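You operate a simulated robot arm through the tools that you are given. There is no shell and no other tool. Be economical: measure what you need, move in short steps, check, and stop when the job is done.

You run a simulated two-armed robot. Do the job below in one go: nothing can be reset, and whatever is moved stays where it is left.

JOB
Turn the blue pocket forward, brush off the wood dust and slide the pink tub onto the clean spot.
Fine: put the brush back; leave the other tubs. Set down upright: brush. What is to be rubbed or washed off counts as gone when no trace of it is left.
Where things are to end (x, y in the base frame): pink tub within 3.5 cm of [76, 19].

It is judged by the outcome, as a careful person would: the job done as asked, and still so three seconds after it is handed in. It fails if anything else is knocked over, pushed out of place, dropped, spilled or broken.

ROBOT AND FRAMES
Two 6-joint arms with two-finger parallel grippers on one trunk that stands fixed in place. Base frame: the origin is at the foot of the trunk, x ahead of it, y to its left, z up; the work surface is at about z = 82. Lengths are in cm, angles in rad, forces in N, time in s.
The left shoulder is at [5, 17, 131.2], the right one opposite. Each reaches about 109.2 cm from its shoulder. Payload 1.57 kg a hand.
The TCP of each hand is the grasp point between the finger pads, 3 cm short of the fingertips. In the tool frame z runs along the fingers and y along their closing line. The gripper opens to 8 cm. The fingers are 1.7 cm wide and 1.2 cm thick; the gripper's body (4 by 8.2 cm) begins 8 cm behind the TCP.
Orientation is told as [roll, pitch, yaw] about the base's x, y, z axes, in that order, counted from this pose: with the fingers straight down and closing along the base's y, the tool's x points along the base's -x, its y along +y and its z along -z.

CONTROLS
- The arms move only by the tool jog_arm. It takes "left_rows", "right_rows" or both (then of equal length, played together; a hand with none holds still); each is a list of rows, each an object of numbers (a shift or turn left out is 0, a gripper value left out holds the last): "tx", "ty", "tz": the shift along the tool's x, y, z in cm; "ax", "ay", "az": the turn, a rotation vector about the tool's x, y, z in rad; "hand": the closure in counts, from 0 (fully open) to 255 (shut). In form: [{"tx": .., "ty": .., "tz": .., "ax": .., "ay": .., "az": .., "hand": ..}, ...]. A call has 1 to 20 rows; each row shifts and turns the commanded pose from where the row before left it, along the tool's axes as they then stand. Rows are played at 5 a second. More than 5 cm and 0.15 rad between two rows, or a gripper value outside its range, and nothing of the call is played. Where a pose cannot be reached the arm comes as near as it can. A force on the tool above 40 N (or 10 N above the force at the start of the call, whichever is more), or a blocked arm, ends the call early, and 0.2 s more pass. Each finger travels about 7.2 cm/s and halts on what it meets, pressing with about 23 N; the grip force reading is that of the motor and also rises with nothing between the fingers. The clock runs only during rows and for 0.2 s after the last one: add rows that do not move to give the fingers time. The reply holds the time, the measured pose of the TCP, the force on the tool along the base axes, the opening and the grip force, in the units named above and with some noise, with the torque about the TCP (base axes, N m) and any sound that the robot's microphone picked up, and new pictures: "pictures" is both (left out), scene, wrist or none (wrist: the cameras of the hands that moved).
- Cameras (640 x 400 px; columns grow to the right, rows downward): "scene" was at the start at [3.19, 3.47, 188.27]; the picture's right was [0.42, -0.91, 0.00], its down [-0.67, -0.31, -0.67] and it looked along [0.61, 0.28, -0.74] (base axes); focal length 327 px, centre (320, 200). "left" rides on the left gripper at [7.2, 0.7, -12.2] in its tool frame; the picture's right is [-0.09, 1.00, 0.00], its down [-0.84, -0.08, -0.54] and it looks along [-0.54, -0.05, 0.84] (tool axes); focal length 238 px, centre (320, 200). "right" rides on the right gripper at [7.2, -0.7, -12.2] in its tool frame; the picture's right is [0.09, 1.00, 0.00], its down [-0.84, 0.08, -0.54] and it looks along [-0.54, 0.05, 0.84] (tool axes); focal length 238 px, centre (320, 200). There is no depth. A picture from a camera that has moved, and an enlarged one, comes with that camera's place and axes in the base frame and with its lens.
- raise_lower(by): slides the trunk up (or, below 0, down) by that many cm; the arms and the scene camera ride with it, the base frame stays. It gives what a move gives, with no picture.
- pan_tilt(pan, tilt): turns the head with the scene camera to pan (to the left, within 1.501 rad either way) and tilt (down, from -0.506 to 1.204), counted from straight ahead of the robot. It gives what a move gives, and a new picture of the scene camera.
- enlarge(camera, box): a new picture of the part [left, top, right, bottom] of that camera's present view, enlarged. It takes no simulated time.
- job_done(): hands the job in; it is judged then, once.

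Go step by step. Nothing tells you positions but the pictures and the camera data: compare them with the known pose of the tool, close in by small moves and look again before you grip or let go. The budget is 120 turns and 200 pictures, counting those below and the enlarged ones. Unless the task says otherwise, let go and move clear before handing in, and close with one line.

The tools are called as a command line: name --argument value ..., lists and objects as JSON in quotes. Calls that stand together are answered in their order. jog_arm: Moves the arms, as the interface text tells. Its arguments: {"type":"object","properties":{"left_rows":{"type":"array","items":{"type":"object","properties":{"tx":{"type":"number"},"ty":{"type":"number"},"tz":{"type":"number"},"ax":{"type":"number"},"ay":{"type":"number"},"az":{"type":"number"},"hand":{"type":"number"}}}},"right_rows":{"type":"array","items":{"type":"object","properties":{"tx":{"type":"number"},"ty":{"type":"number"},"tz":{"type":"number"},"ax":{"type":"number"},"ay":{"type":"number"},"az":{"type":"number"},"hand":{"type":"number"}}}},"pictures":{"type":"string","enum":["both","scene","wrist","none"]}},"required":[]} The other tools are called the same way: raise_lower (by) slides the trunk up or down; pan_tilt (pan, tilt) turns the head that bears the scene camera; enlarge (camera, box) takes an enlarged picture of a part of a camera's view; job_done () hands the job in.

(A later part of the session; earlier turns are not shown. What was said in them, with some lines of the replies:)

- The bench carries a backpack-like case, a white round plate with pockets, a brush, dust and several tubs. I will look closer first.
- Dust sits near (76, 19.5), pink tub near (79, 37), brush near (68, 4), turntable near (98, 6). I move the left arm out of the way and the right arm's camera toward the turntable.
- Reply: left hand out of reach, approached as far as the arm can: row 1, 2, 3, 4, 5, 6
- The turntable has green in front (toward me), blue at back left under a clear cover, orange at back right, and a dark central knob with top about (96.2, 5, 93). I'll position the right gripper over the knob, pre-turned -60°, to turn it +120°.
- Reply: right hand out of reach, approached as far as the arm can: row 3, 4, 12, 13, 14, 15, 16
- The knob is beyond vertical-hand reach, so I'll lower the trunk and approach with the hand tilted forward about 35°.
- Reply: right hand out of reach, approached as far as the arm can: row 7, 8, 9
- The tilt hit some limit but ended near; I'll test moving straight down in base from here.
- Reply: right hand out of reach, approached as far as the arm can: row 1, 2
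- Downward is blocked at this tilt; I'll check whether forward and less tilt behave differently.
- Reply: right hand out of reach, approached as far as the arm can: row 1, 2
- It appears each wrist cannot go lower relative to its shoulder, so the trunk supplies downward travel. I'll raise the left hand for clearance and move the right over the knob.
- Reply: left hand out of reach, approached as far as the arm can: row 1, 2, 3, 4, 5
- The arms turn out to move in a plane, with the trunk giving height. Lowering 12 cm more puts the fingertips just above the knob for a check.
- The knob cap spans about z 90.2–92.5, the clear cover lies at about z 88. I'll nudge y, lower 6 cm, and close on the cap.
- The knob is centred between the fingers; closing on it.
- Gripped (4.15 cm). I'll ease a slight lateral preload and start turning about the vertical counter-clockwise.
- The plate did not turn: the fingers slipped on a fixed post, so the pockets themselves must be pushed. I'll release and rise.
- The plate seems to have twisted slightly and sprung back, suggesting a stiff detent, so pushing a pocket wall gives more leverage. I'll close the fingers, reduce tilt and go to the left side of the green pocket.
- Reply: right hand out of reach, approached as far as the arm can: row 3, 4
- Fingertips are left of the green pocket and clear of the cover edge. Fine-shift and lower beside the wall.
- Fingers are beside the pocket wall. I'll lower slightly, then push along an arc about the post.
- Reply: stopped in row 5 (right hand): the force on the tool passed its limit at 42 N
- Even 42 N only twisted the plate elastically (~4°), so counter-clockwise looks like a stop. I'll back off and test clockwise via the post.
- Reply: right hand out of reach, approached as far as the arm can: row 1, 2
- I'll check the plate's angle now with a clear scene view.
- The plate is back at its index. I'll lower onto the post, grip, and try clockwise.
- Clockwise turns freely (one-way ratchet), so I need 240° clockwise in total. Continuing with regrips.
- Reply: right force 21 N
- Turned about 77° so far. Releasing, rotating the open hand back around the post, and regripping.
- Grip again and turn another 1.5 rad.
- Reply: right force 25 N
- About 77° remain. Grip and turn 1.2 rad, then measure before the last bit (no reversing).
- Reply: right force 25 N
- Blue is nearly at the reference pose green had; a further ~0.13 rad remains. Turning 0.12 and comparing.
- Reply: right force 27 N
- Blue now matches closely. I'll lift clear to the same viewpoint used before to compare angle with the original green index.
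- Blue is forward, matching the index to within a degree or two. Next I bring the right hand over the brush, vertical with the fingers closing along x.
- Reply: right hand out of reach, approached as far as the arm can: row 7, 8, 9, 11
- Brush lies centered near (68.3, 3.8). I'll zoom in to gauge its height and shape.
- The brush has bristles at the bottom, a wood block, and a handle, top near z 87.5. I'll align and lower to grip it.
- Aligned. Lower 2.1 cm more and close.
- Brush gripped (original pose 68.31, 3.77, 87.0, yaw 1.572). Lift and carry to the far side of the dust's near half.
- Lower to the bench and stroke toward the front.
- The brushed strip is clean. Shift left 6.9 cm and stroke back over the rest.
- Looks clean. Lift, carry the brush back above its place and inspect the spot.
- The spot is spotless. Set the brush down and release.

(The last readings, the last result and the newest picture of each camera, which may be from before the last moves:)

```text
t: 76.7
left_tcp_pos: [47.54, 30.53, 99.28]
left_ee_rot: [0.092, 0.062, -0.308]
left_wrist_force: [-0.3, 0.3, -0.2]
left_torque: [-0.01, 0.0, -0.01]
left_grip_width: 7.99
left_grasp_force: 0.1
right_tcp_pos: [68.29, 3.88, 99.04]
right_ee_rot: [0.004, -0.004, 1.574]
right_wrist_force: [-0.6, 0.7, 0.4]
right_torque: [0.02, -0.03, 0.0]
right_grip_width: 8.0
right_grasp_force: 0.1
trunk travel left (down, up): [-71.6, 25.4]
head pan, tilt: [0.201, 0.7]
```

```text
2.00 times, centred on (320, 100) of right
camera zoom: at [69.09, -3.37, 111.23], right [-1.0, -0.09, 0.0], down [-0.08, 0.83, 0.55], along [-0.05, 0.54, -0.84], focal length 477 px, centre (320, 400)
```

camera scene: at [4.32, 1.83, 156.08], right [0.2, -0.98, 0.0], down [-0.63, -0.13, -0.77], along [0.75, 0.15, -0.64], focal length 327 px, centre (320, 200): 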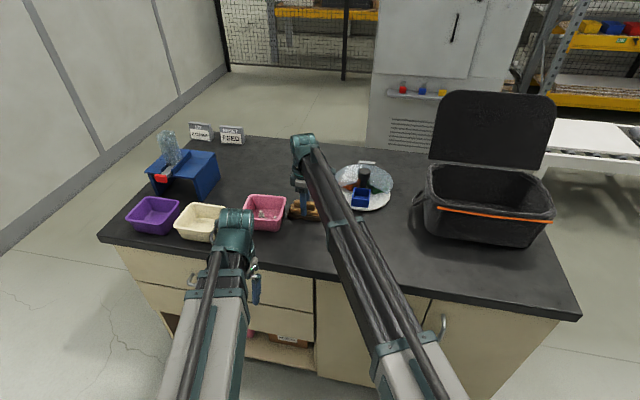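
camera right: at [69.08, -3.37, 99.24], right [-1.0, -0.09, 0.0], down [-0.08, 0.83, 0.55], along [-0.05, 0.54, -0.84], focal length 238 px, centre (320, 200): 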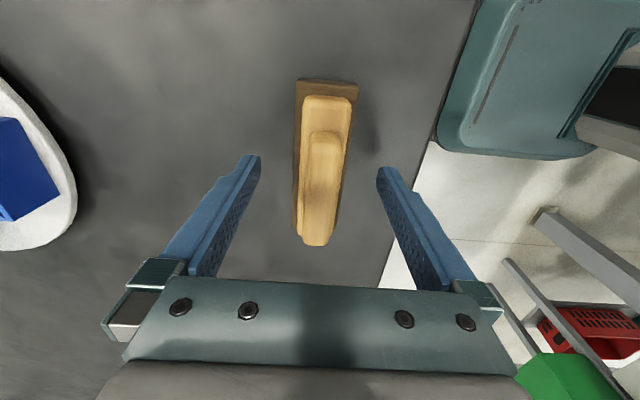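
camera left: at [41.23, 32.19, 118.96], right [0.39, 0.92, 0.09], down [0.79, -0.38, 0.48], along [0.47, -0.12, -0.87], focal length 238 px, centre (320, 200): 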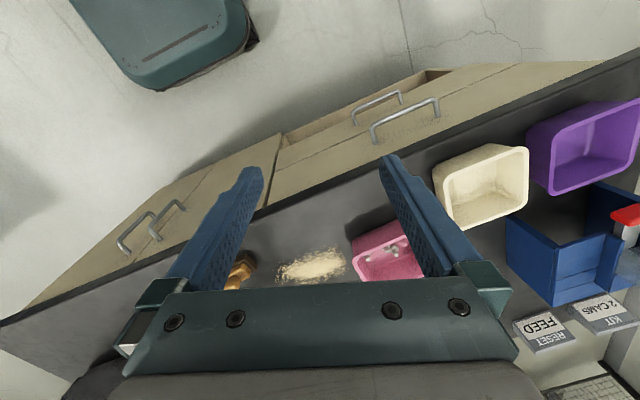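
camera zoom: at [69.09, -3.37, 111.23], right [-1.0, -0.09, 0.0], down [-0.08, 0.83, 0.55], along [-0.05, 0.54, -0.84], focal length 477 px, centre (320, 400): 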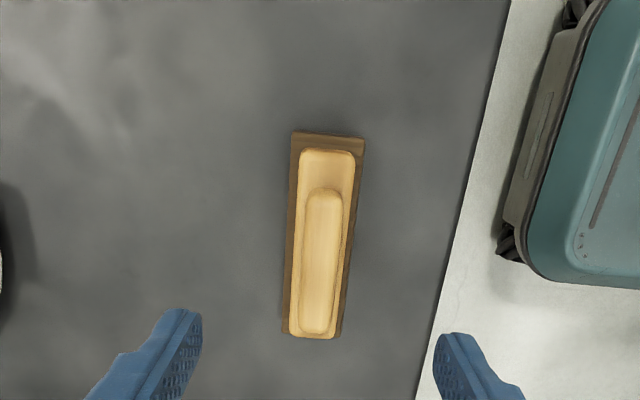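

Brush is back in place, upright. Now I park the right hand off the front edge and bring the left hand, squared up, over the pink tub's near wall.

jog_arm --right_rows '[{"ty": 3.6, "tx": 2}, {"ty": 3.6, "tx": 2}, {"ty": 3.6, "tx": 2}, {"ty": 3.6, "tx": 2}, {"ty": 3.6, "tx": 2}, {}, {}, {}, {}, {}, {}, {}]' --left_rows '[{"az": -0.15}, {"az": -0.15}, {"ax": 0.1}, {"ay": -0.03}, {"tx": -4}, {"tx": -4}, {"tx": -4}, {"tx": -4}, {"tx": -4}, {"tx": -4}, {"tx": -2}, {}]'

```text
t: 79.2
left_tcp_pos: [73.77, 30.23, 98.98]
left_ee_rot: [0.005, 0.001, -0.008]
left_wrist_force: [-0.4, 0.4, -0.5]
left_torque: [0.02, 0.03, -0.03]
left_grip_width: 7.98
left_grasp_force: 0.0
left hand out of reach, approached as far as the arm can: row 5
right_tcp_pos: [50.5, -6.34, 98.95]
right_ee_rot: [0.003, -0.003, 1.573]
right_wrist_force: [0.2, 0.0, 1.3]
right_torque: [0.02, -0.02, 0.02]
right_grip_width: 8.02
right_grasp_force: 0.0
trunk travel left (down, up): [-71.6, 25.4]
head pan, tilt: [0.201, 0.7]
camera scene: at [4.35, 1.82, 168.18], right [0.2, -0.98, 0.0], down [-0.63, -0.13, -0.76], along [0.75, 0.15, -0.64], focal length 327 px, centre (320, 200)
camera right: at [51.29, -13.46, 111.25], right [-1.0, -0.09, 0.0], down [-0.08, 0.83, 0.55], along [-0.05, 0.54, -0.84], focal length 238 px, centre (320, 200)
camera left: at [66.52, 30.94, 111.22], right [0.1, 0.99, 0.01], down [0.84, -0.09, 0.54], along [0.54, -0.05, -0.84], focal length 238 px, centre (320, 200)
```

scene: 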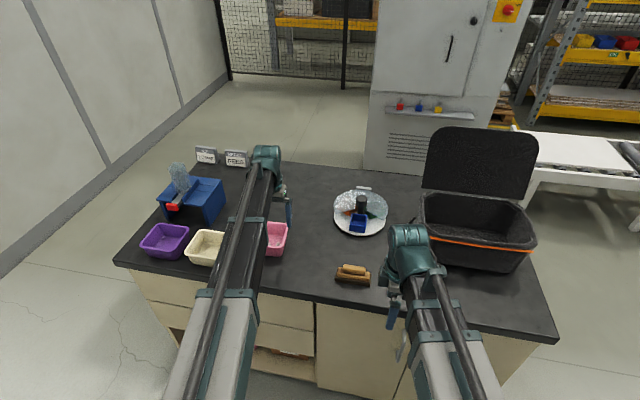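
right: 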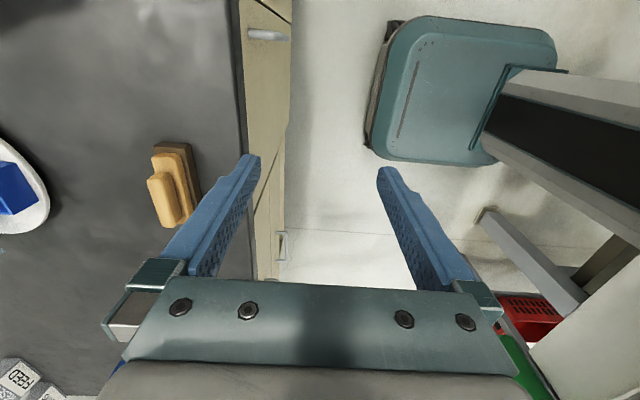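
left: 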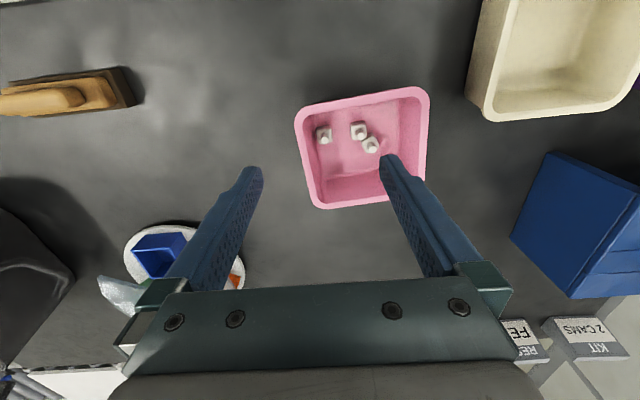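

The pink tub is centered near (76.6, 34.9), rim z about 87, width ~13. I'll grip its near (-y) wall at x ≈ 79, clear of the parts inside.

jog_arm --left_rows '[{"tx": -2.6, "ty": -0.75}, {"tx": -2.6, "ty": -0.75}, {}]' --pictures "none"

raise_lower --by -7.5

enlarge --camera "left" --box '[200, 0, 500, 200]'

enlarge --camera "scene" --box '[230, 160, 350, 250]'

```text
t: 80.0
left_tcp_pos: [78.88, 28.77, 99.07]
left_ee_rot: [0.006, 0.0, -0.008]
left_wrist_force: [0.5, -0.6, -0.3]
left_torque: [0.02, 0.02, 0.01]
left_grip_width: 8.03
left_grasp_force: 0.0
right_tcp_pos: [50.37, -6.29, 98.98]
right_ee_rot: [0.005, -0.002, 1.574]
right_wrist_force: [0.4, 0.3, -0.2]
right_torque: [-0.01, 0.01, -0.01]
right_grip_width: 8.02
right_grasp_force: 0.0
trunk travel left (down, up): [-71.6, 25.4]
head pan, tilt: [0.201, 0.7]
```

```text
t: 81.2
left_tcp_pos: [78.78, 28.62, 91.54]
left_ee_rot: [0.006, -0.001, -0.008]
left_wrist_force: [0.3, 0.3, 0.0]
left_torque: [-0.01, -0.01, 0.01]
left_grip_width: 7.98
left_grasp_force: 0.0
right_tcp_pos: [50.59, -6.33, 91.54]
right_ee_rot: [0.004, -0.004, 1.573]
right_wrist_force: [-0.6, 0.3, 0.3]
right_torque: [0.01, 0.0, -0.01]
right_grip_width: 8.01
right_grasp_force: 0.0
trunk travel left (down, up): [-64.1, 32.9]
head pan, tilt: [0.201, 0.7]
```

```text
2.00 times, centred on (350, 100) of left
camera zoom: at [71.55, 29.46, 103.73], right [0.1, 0.99, 0.01], down [0.84, -0.09, 0.54], along [0.54, -0.05, -0.84], focal length 477 px, centre (260, 400)
```

zoom: 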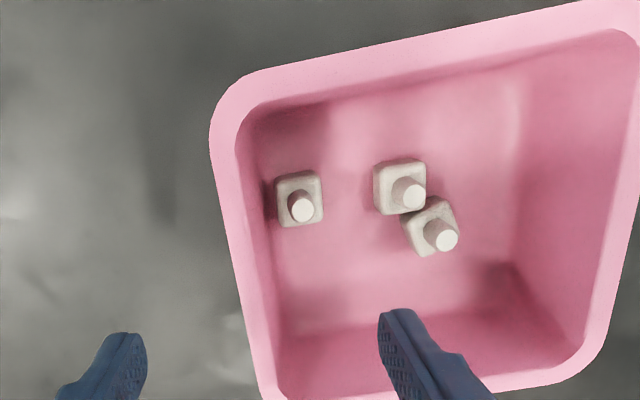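

```text
4.44 times, centred on (290, 205) of scene
camera zoom: at [4.34, 1.82, 160.68], right [0.2, -0.98, 0.0], down [-0.63, -0.13, -0.77], along [0.75, 0.15, -0.64], focal length 1452 px, centre (453, 178)
```

zoom: 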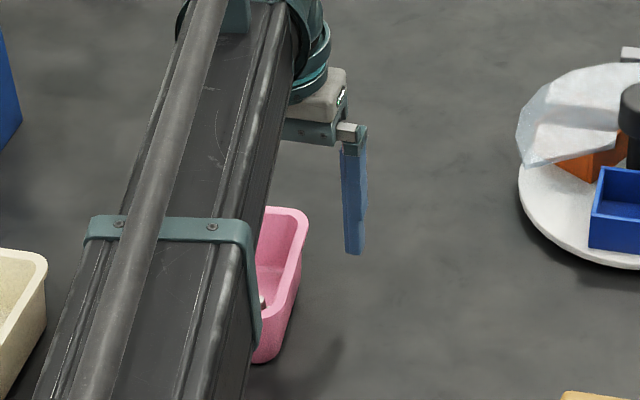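

The wall sits midway between the fingers. Lower 3.5 cm and close gently.

raise_lower --by -3.5

jog_arm --left_rows '[{"hand": 255}, {}, {}, {}, {}, {}]' --pictures "wrist"

```text
t: 82.0
left_tcp_pos: [78.83, 28.71, 87.98]
left_ee_rot: [0.006, 0.0, -0.009]
left_wrist_force: [-0.4, 0.6, 0.2]
left_torque: [-0.01, 0.0, 0.01]
left_grip_width: 8.02
left_grasp_force: 0.0
right_tcp_pos: [50.5, -6.4, 88.06]
right_ee_rot: [0.002, -0.004, 1.571]
right_wrist_force: [-0.4, 0.4, -0.8]
right_torque: [0.0, -0.02, 0.01]
right_grip_width: 7.98
right_grasp_force: 0.1
trunk travel left (down, up): [-60.6, 36.4]
head pan, tilt: [0.201, 0.7]
```

```text
t: 83.4
left_tcp_pos: [78.81, 28.7, 88.0]
left_ee_rot: [0.007, -0.001, -0.009]
left_wrist_force: [-0.6, 1.6, 5.0]
left_torque: [0.72, -0.23, 0.06]
left_grip_width: 0.54
left_grasp_force: 22.8
right_tcp_pos: [50.48, -6.35, 88.11]
right_ee_rot: [0.003, -0.004, 1.571]
right_wrist_force: [-0.3, -0.6, 0.4]
right_torque: [-0.02, 0.01, 0.0]
right_grip_width: 7.99
right_grasp_force: 0.1
trunk travel left (down, up): [-60.6, 36.4]
head pan, tilt: [0.201, 0.7]
camera left: at [71.53, 29.47, 100.25], right [0.1, 0.99, 0.01], down [0.84, -0.09, 0.54], along [0.54, -0.05, -0.84], focal length 238 px, centre (320, 200)
```

left: 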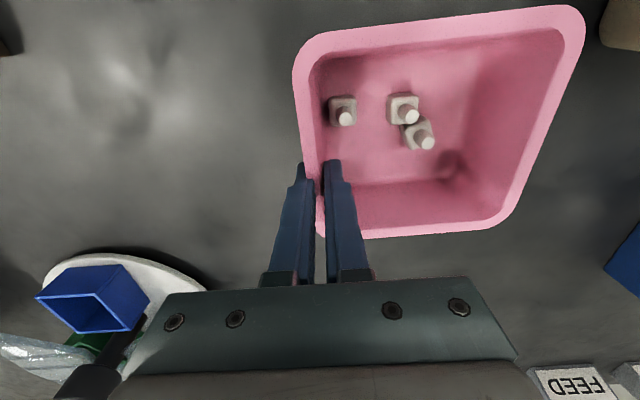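

Gripped. Slide 12 cm toward -y first.

jog_arm --left_rows '[{"ty": -1.5}, {"ty": -1.5}, {"ty": -1.5}, {"ty": -1.5}, {"ty": -1.5}, {"ty": -1.5}, {"ty": -1.5}, {"ty": -1.5}, {}]'

```text
t: 85.4
left_tcp_pos: [78.74, 16.59, 87.98]
left_ee_rot: [0.004, 0.001, -0.009]
left_wrist_force: [-1.4, 1.0, 5.6]
left_torque: [0.67, -0.22, 0.04]
left_grip_width: 0.52
left_grasp_force: 22.7
right_tcp_pos: [50.46, -6.31, 88.16]
right_ee_rot: [0.004, -0.003, 1.572]
right_wrist_force: [1.1, 0.5, 0.3]
right_torque: [-0.02, -0.01, -0.03]
right_grip_width: 8.01
right_grasp_force: 0.0
trunk travel left (down, up): [-60.6, 36.4]
head pan, tilt: [0.201, 0.7]
camera scene: at [4.3, 1.81, 157.18], right [0.2, -0.98, 0.0], down [-0.63, -0.13, -0.77], along [0.75, 0.15, -0.64], focal length 327 px, centre (320, 200)
camera left: at [71.46, 17.35, 100.25], right [0.1, 0.99, 0.01], down [0.84, -0.09, 0.54], along [0.54, -0.05, -0.84], focal length 238 px, centre (320, 200)
```

scene: 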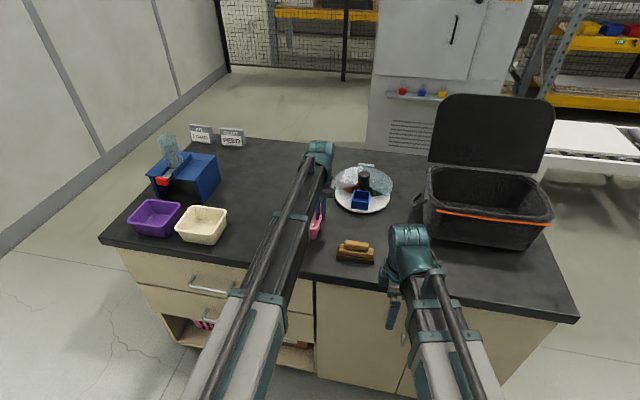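
left: 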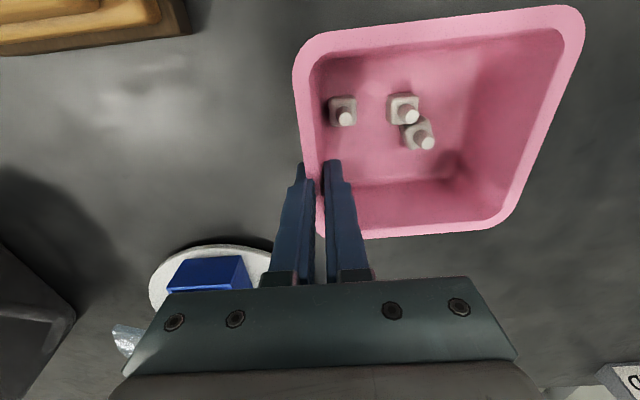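

Tub center now about (77.3, 22.7). Move the remaining (-1.3, -3.7).

jog_arm --left_rows '[{"ty": -1.2, "tx": 0.43}, {"ty": -1.25, "tx": 0.43}, {"ty": -1.25, "tx": 0.43}, {}]' --pictures "wrist"

jog_arm --left_rows '[{"hand": 200}, {"hand": 150}, {"hand": 0}, {}, {}, {}]' --pictures "wrist"

raise_lower --by 14

enlarge --camera "left" --box '[160, 0, 480, 200]'

```text
t: 86.4
left_tcp_pos: [77.38, 12.85, 88.02]
left_ee_rot: [0.005, -0.001, -0.008]
left_wrist_force: [0.6, 1.7, 4.6]
left_torque: [0.74, -0.15, 0.0]
left_grip_width: 0.49
left_grasp_force: 22.8
right_tcp_pos: [50.47, -6.3, 88.2]
right_ee_rot: [0.003, -0.004, 1.573]
right_wrist_force: [0.5, -0.3, 0.7]
right_torque: [-0.01, 0.02, -0.01]
right_grip_width: 7.99
right_grasp_force: 0.0
trunk travel left (down, up): [-60.6, 36.4]
head pan, tilt: [0.201, 0.7]
camera left: at [70.1, 13.72, 100.24], right [0.1, 0.99, 0.01], down [0.84, -0.09, 0.54], along [0.54, -0.05, -0.84], focal length 238 px, centre (320, 200)
```

left: 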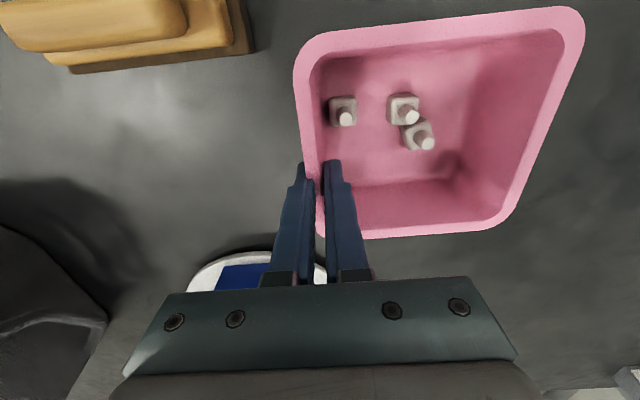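

```text
t: 87.8
left_tcp_pos: [77.35, 12.85, 88.04]
left_ee_rot: [0.005, 0.0, -0.01]
left_wrist_force: [0.0, -0.6, -0.2]
left_torque: [0.02, 0.02, -0.01]
left_grip_width: 7.99
left_grasp_force: 0.0
right_tcp_pos: [50.44, -6.26, 88.03]
right_ee_rot: [0.006, -0.006, 1.573]
right_wrist_force: [-0.4, 0.6, 0.1]
right_torque: [-0.01, -0.02, 0.02]
right_grip_width: 7.97
right_grasp_force: 0.1
trunk travel left (down, up): [-60.6, 36.4]
head pan, tilt: [0.201, 0.7]
camera left: at [70.14, 13.73, 100.22], right [0.1, 0.99, 0.01], down [0.84, -0.09, 0.54], along [0.54, -0.05, -0.84], focal length 238 px, centre (320, 200)
```

left: 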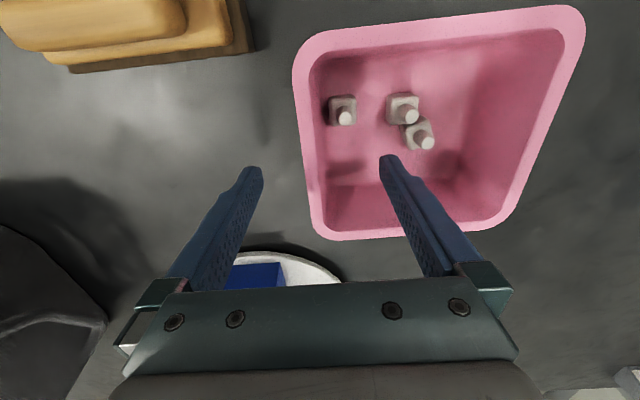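

```text
t: 89.4
left_tcp_pos: [77.41, 12.98, 101.95]
left_ee_rot: [0.005, 0.0, -0.009]
left_wrist_force: [-0.3, 1.0, -0.5]
left_torque: [0.01, -0.02, 0.0]
left_grip_width: 7.99
left_grasp_force: 0.1
right_tcp_pos: [50.43, -6.25, 102.02]
right_ee_rot: [0.005, -0.004, 1.574]
right_wrist_force: [-0.3, 0.6, -0.3]
right_torque: [-0.01, 0.0, 0.02]
right_grip_width: 8.01
right_grasp_force: 0.1
trunk travel left (down, up): [-74.6, 22.4]
head pan, tilt: [0.201, 0.7]
```

```text
2.00 times, centred on (320, 100) of left
camera zoom: at [70.15, 13.73, 114.2], right [0.1, 0.99, 0.01], down [0.84, -0.09, 0.54], along [0.54, -0.05, -0.84], focal length 477 px, centre (320, 400)
```

zoom: 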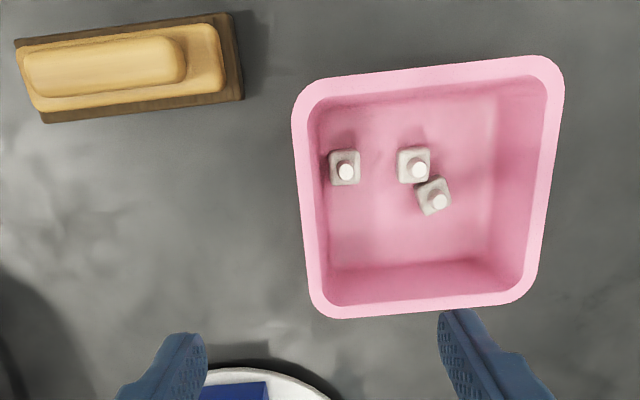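

Tub center is about (75.8, 19.1). Back the left hand away and do a final check.

jog_arm --left_rows '[{"tx": 3, "ty": 3}, {"tx": 3, "ty": 3}, {"tx": 3, "ty": 3}, {"tx": 3, "ty": 3}, {"tx": 3, "ty": 3}, {"tx": 3, "ty": 3}, {"tx": 3}, {"tx": 3}, {}]' --pictures "scene"

enlarge --camera "scene" --box '[230, 170, 410, 300]'

```text
t: 91.4
left_tcp_pos: [53.68, 31.36, 101.96]
left_ee_rot: [0.005, 0.001, -0.009]
left_wrist_force: [1.1, 0.7, 0.0]
left_torque: [0.05, -0.04, 0.0]
left_grip_width: 8.0
left_grasp_force: 0.0
right_tcp_pos: [50.51, -6.32, 102.02]
right_ee_rot: [0.007, -0.004, 1.572]
right_wrist_force: [-0.9, -0.1, -0.3]
right_torque: [0.03, -0.01, 0.04]
right_grip_width: 8.02
right_grasp_force: 0.0
trunk travel left (down, up): [-74.6, 22.4]
head pan, tilt: [0.201, 0.7]
camera scene: at [4.38, 1.84, 171.17], right [0.2, -0.98, 0.0], down [-0.63, -0.13, -0.76], along [0.75, 0.15, -0.64], focal length 327 px, centre (320, 200)
```

scene: 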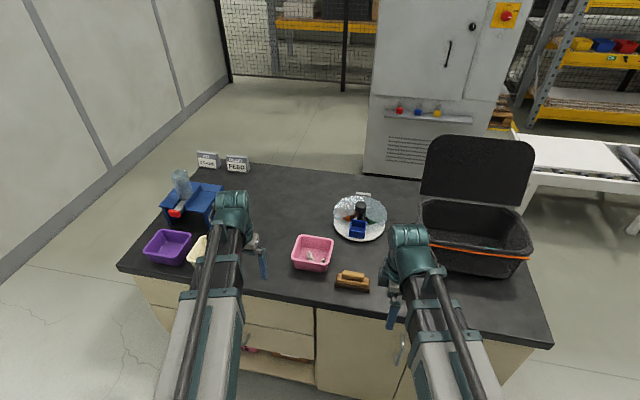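

```text
3.08 times, centred on (320, 235) of scene
camera zoom: at [4.38, 1.84, 171.17], right [0.2, -0.98, 0.0], down [-0.63, -0.13, -0.76], along [0.75, 0.15, -0.64], focal length 1005 px, centre (320, 92)
```

zoom: 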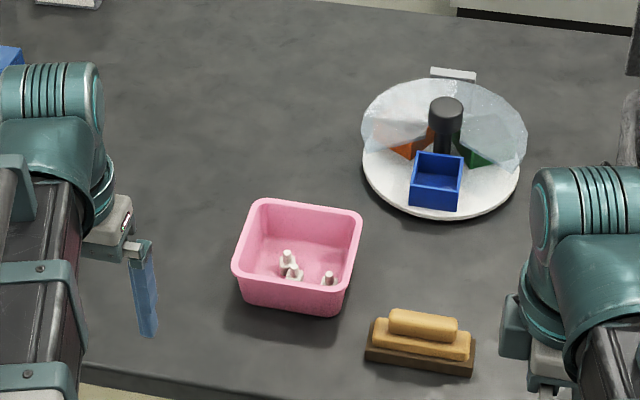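

Everything is in place: the blue pocket faces forward, the dust is gone, the brush is back upright, and the pink tub is on the clean spot with both hands clear.

job_done

```text
The job is handed in.
```

The job is handed in: the blue pocket faces forward, the wood dust is gone with no trace visible, and the brush is back upright in its place. The pink tub stands at about (75.8, 19.1), well within 3.5 cm of the target, and I did not touch the other tubs.
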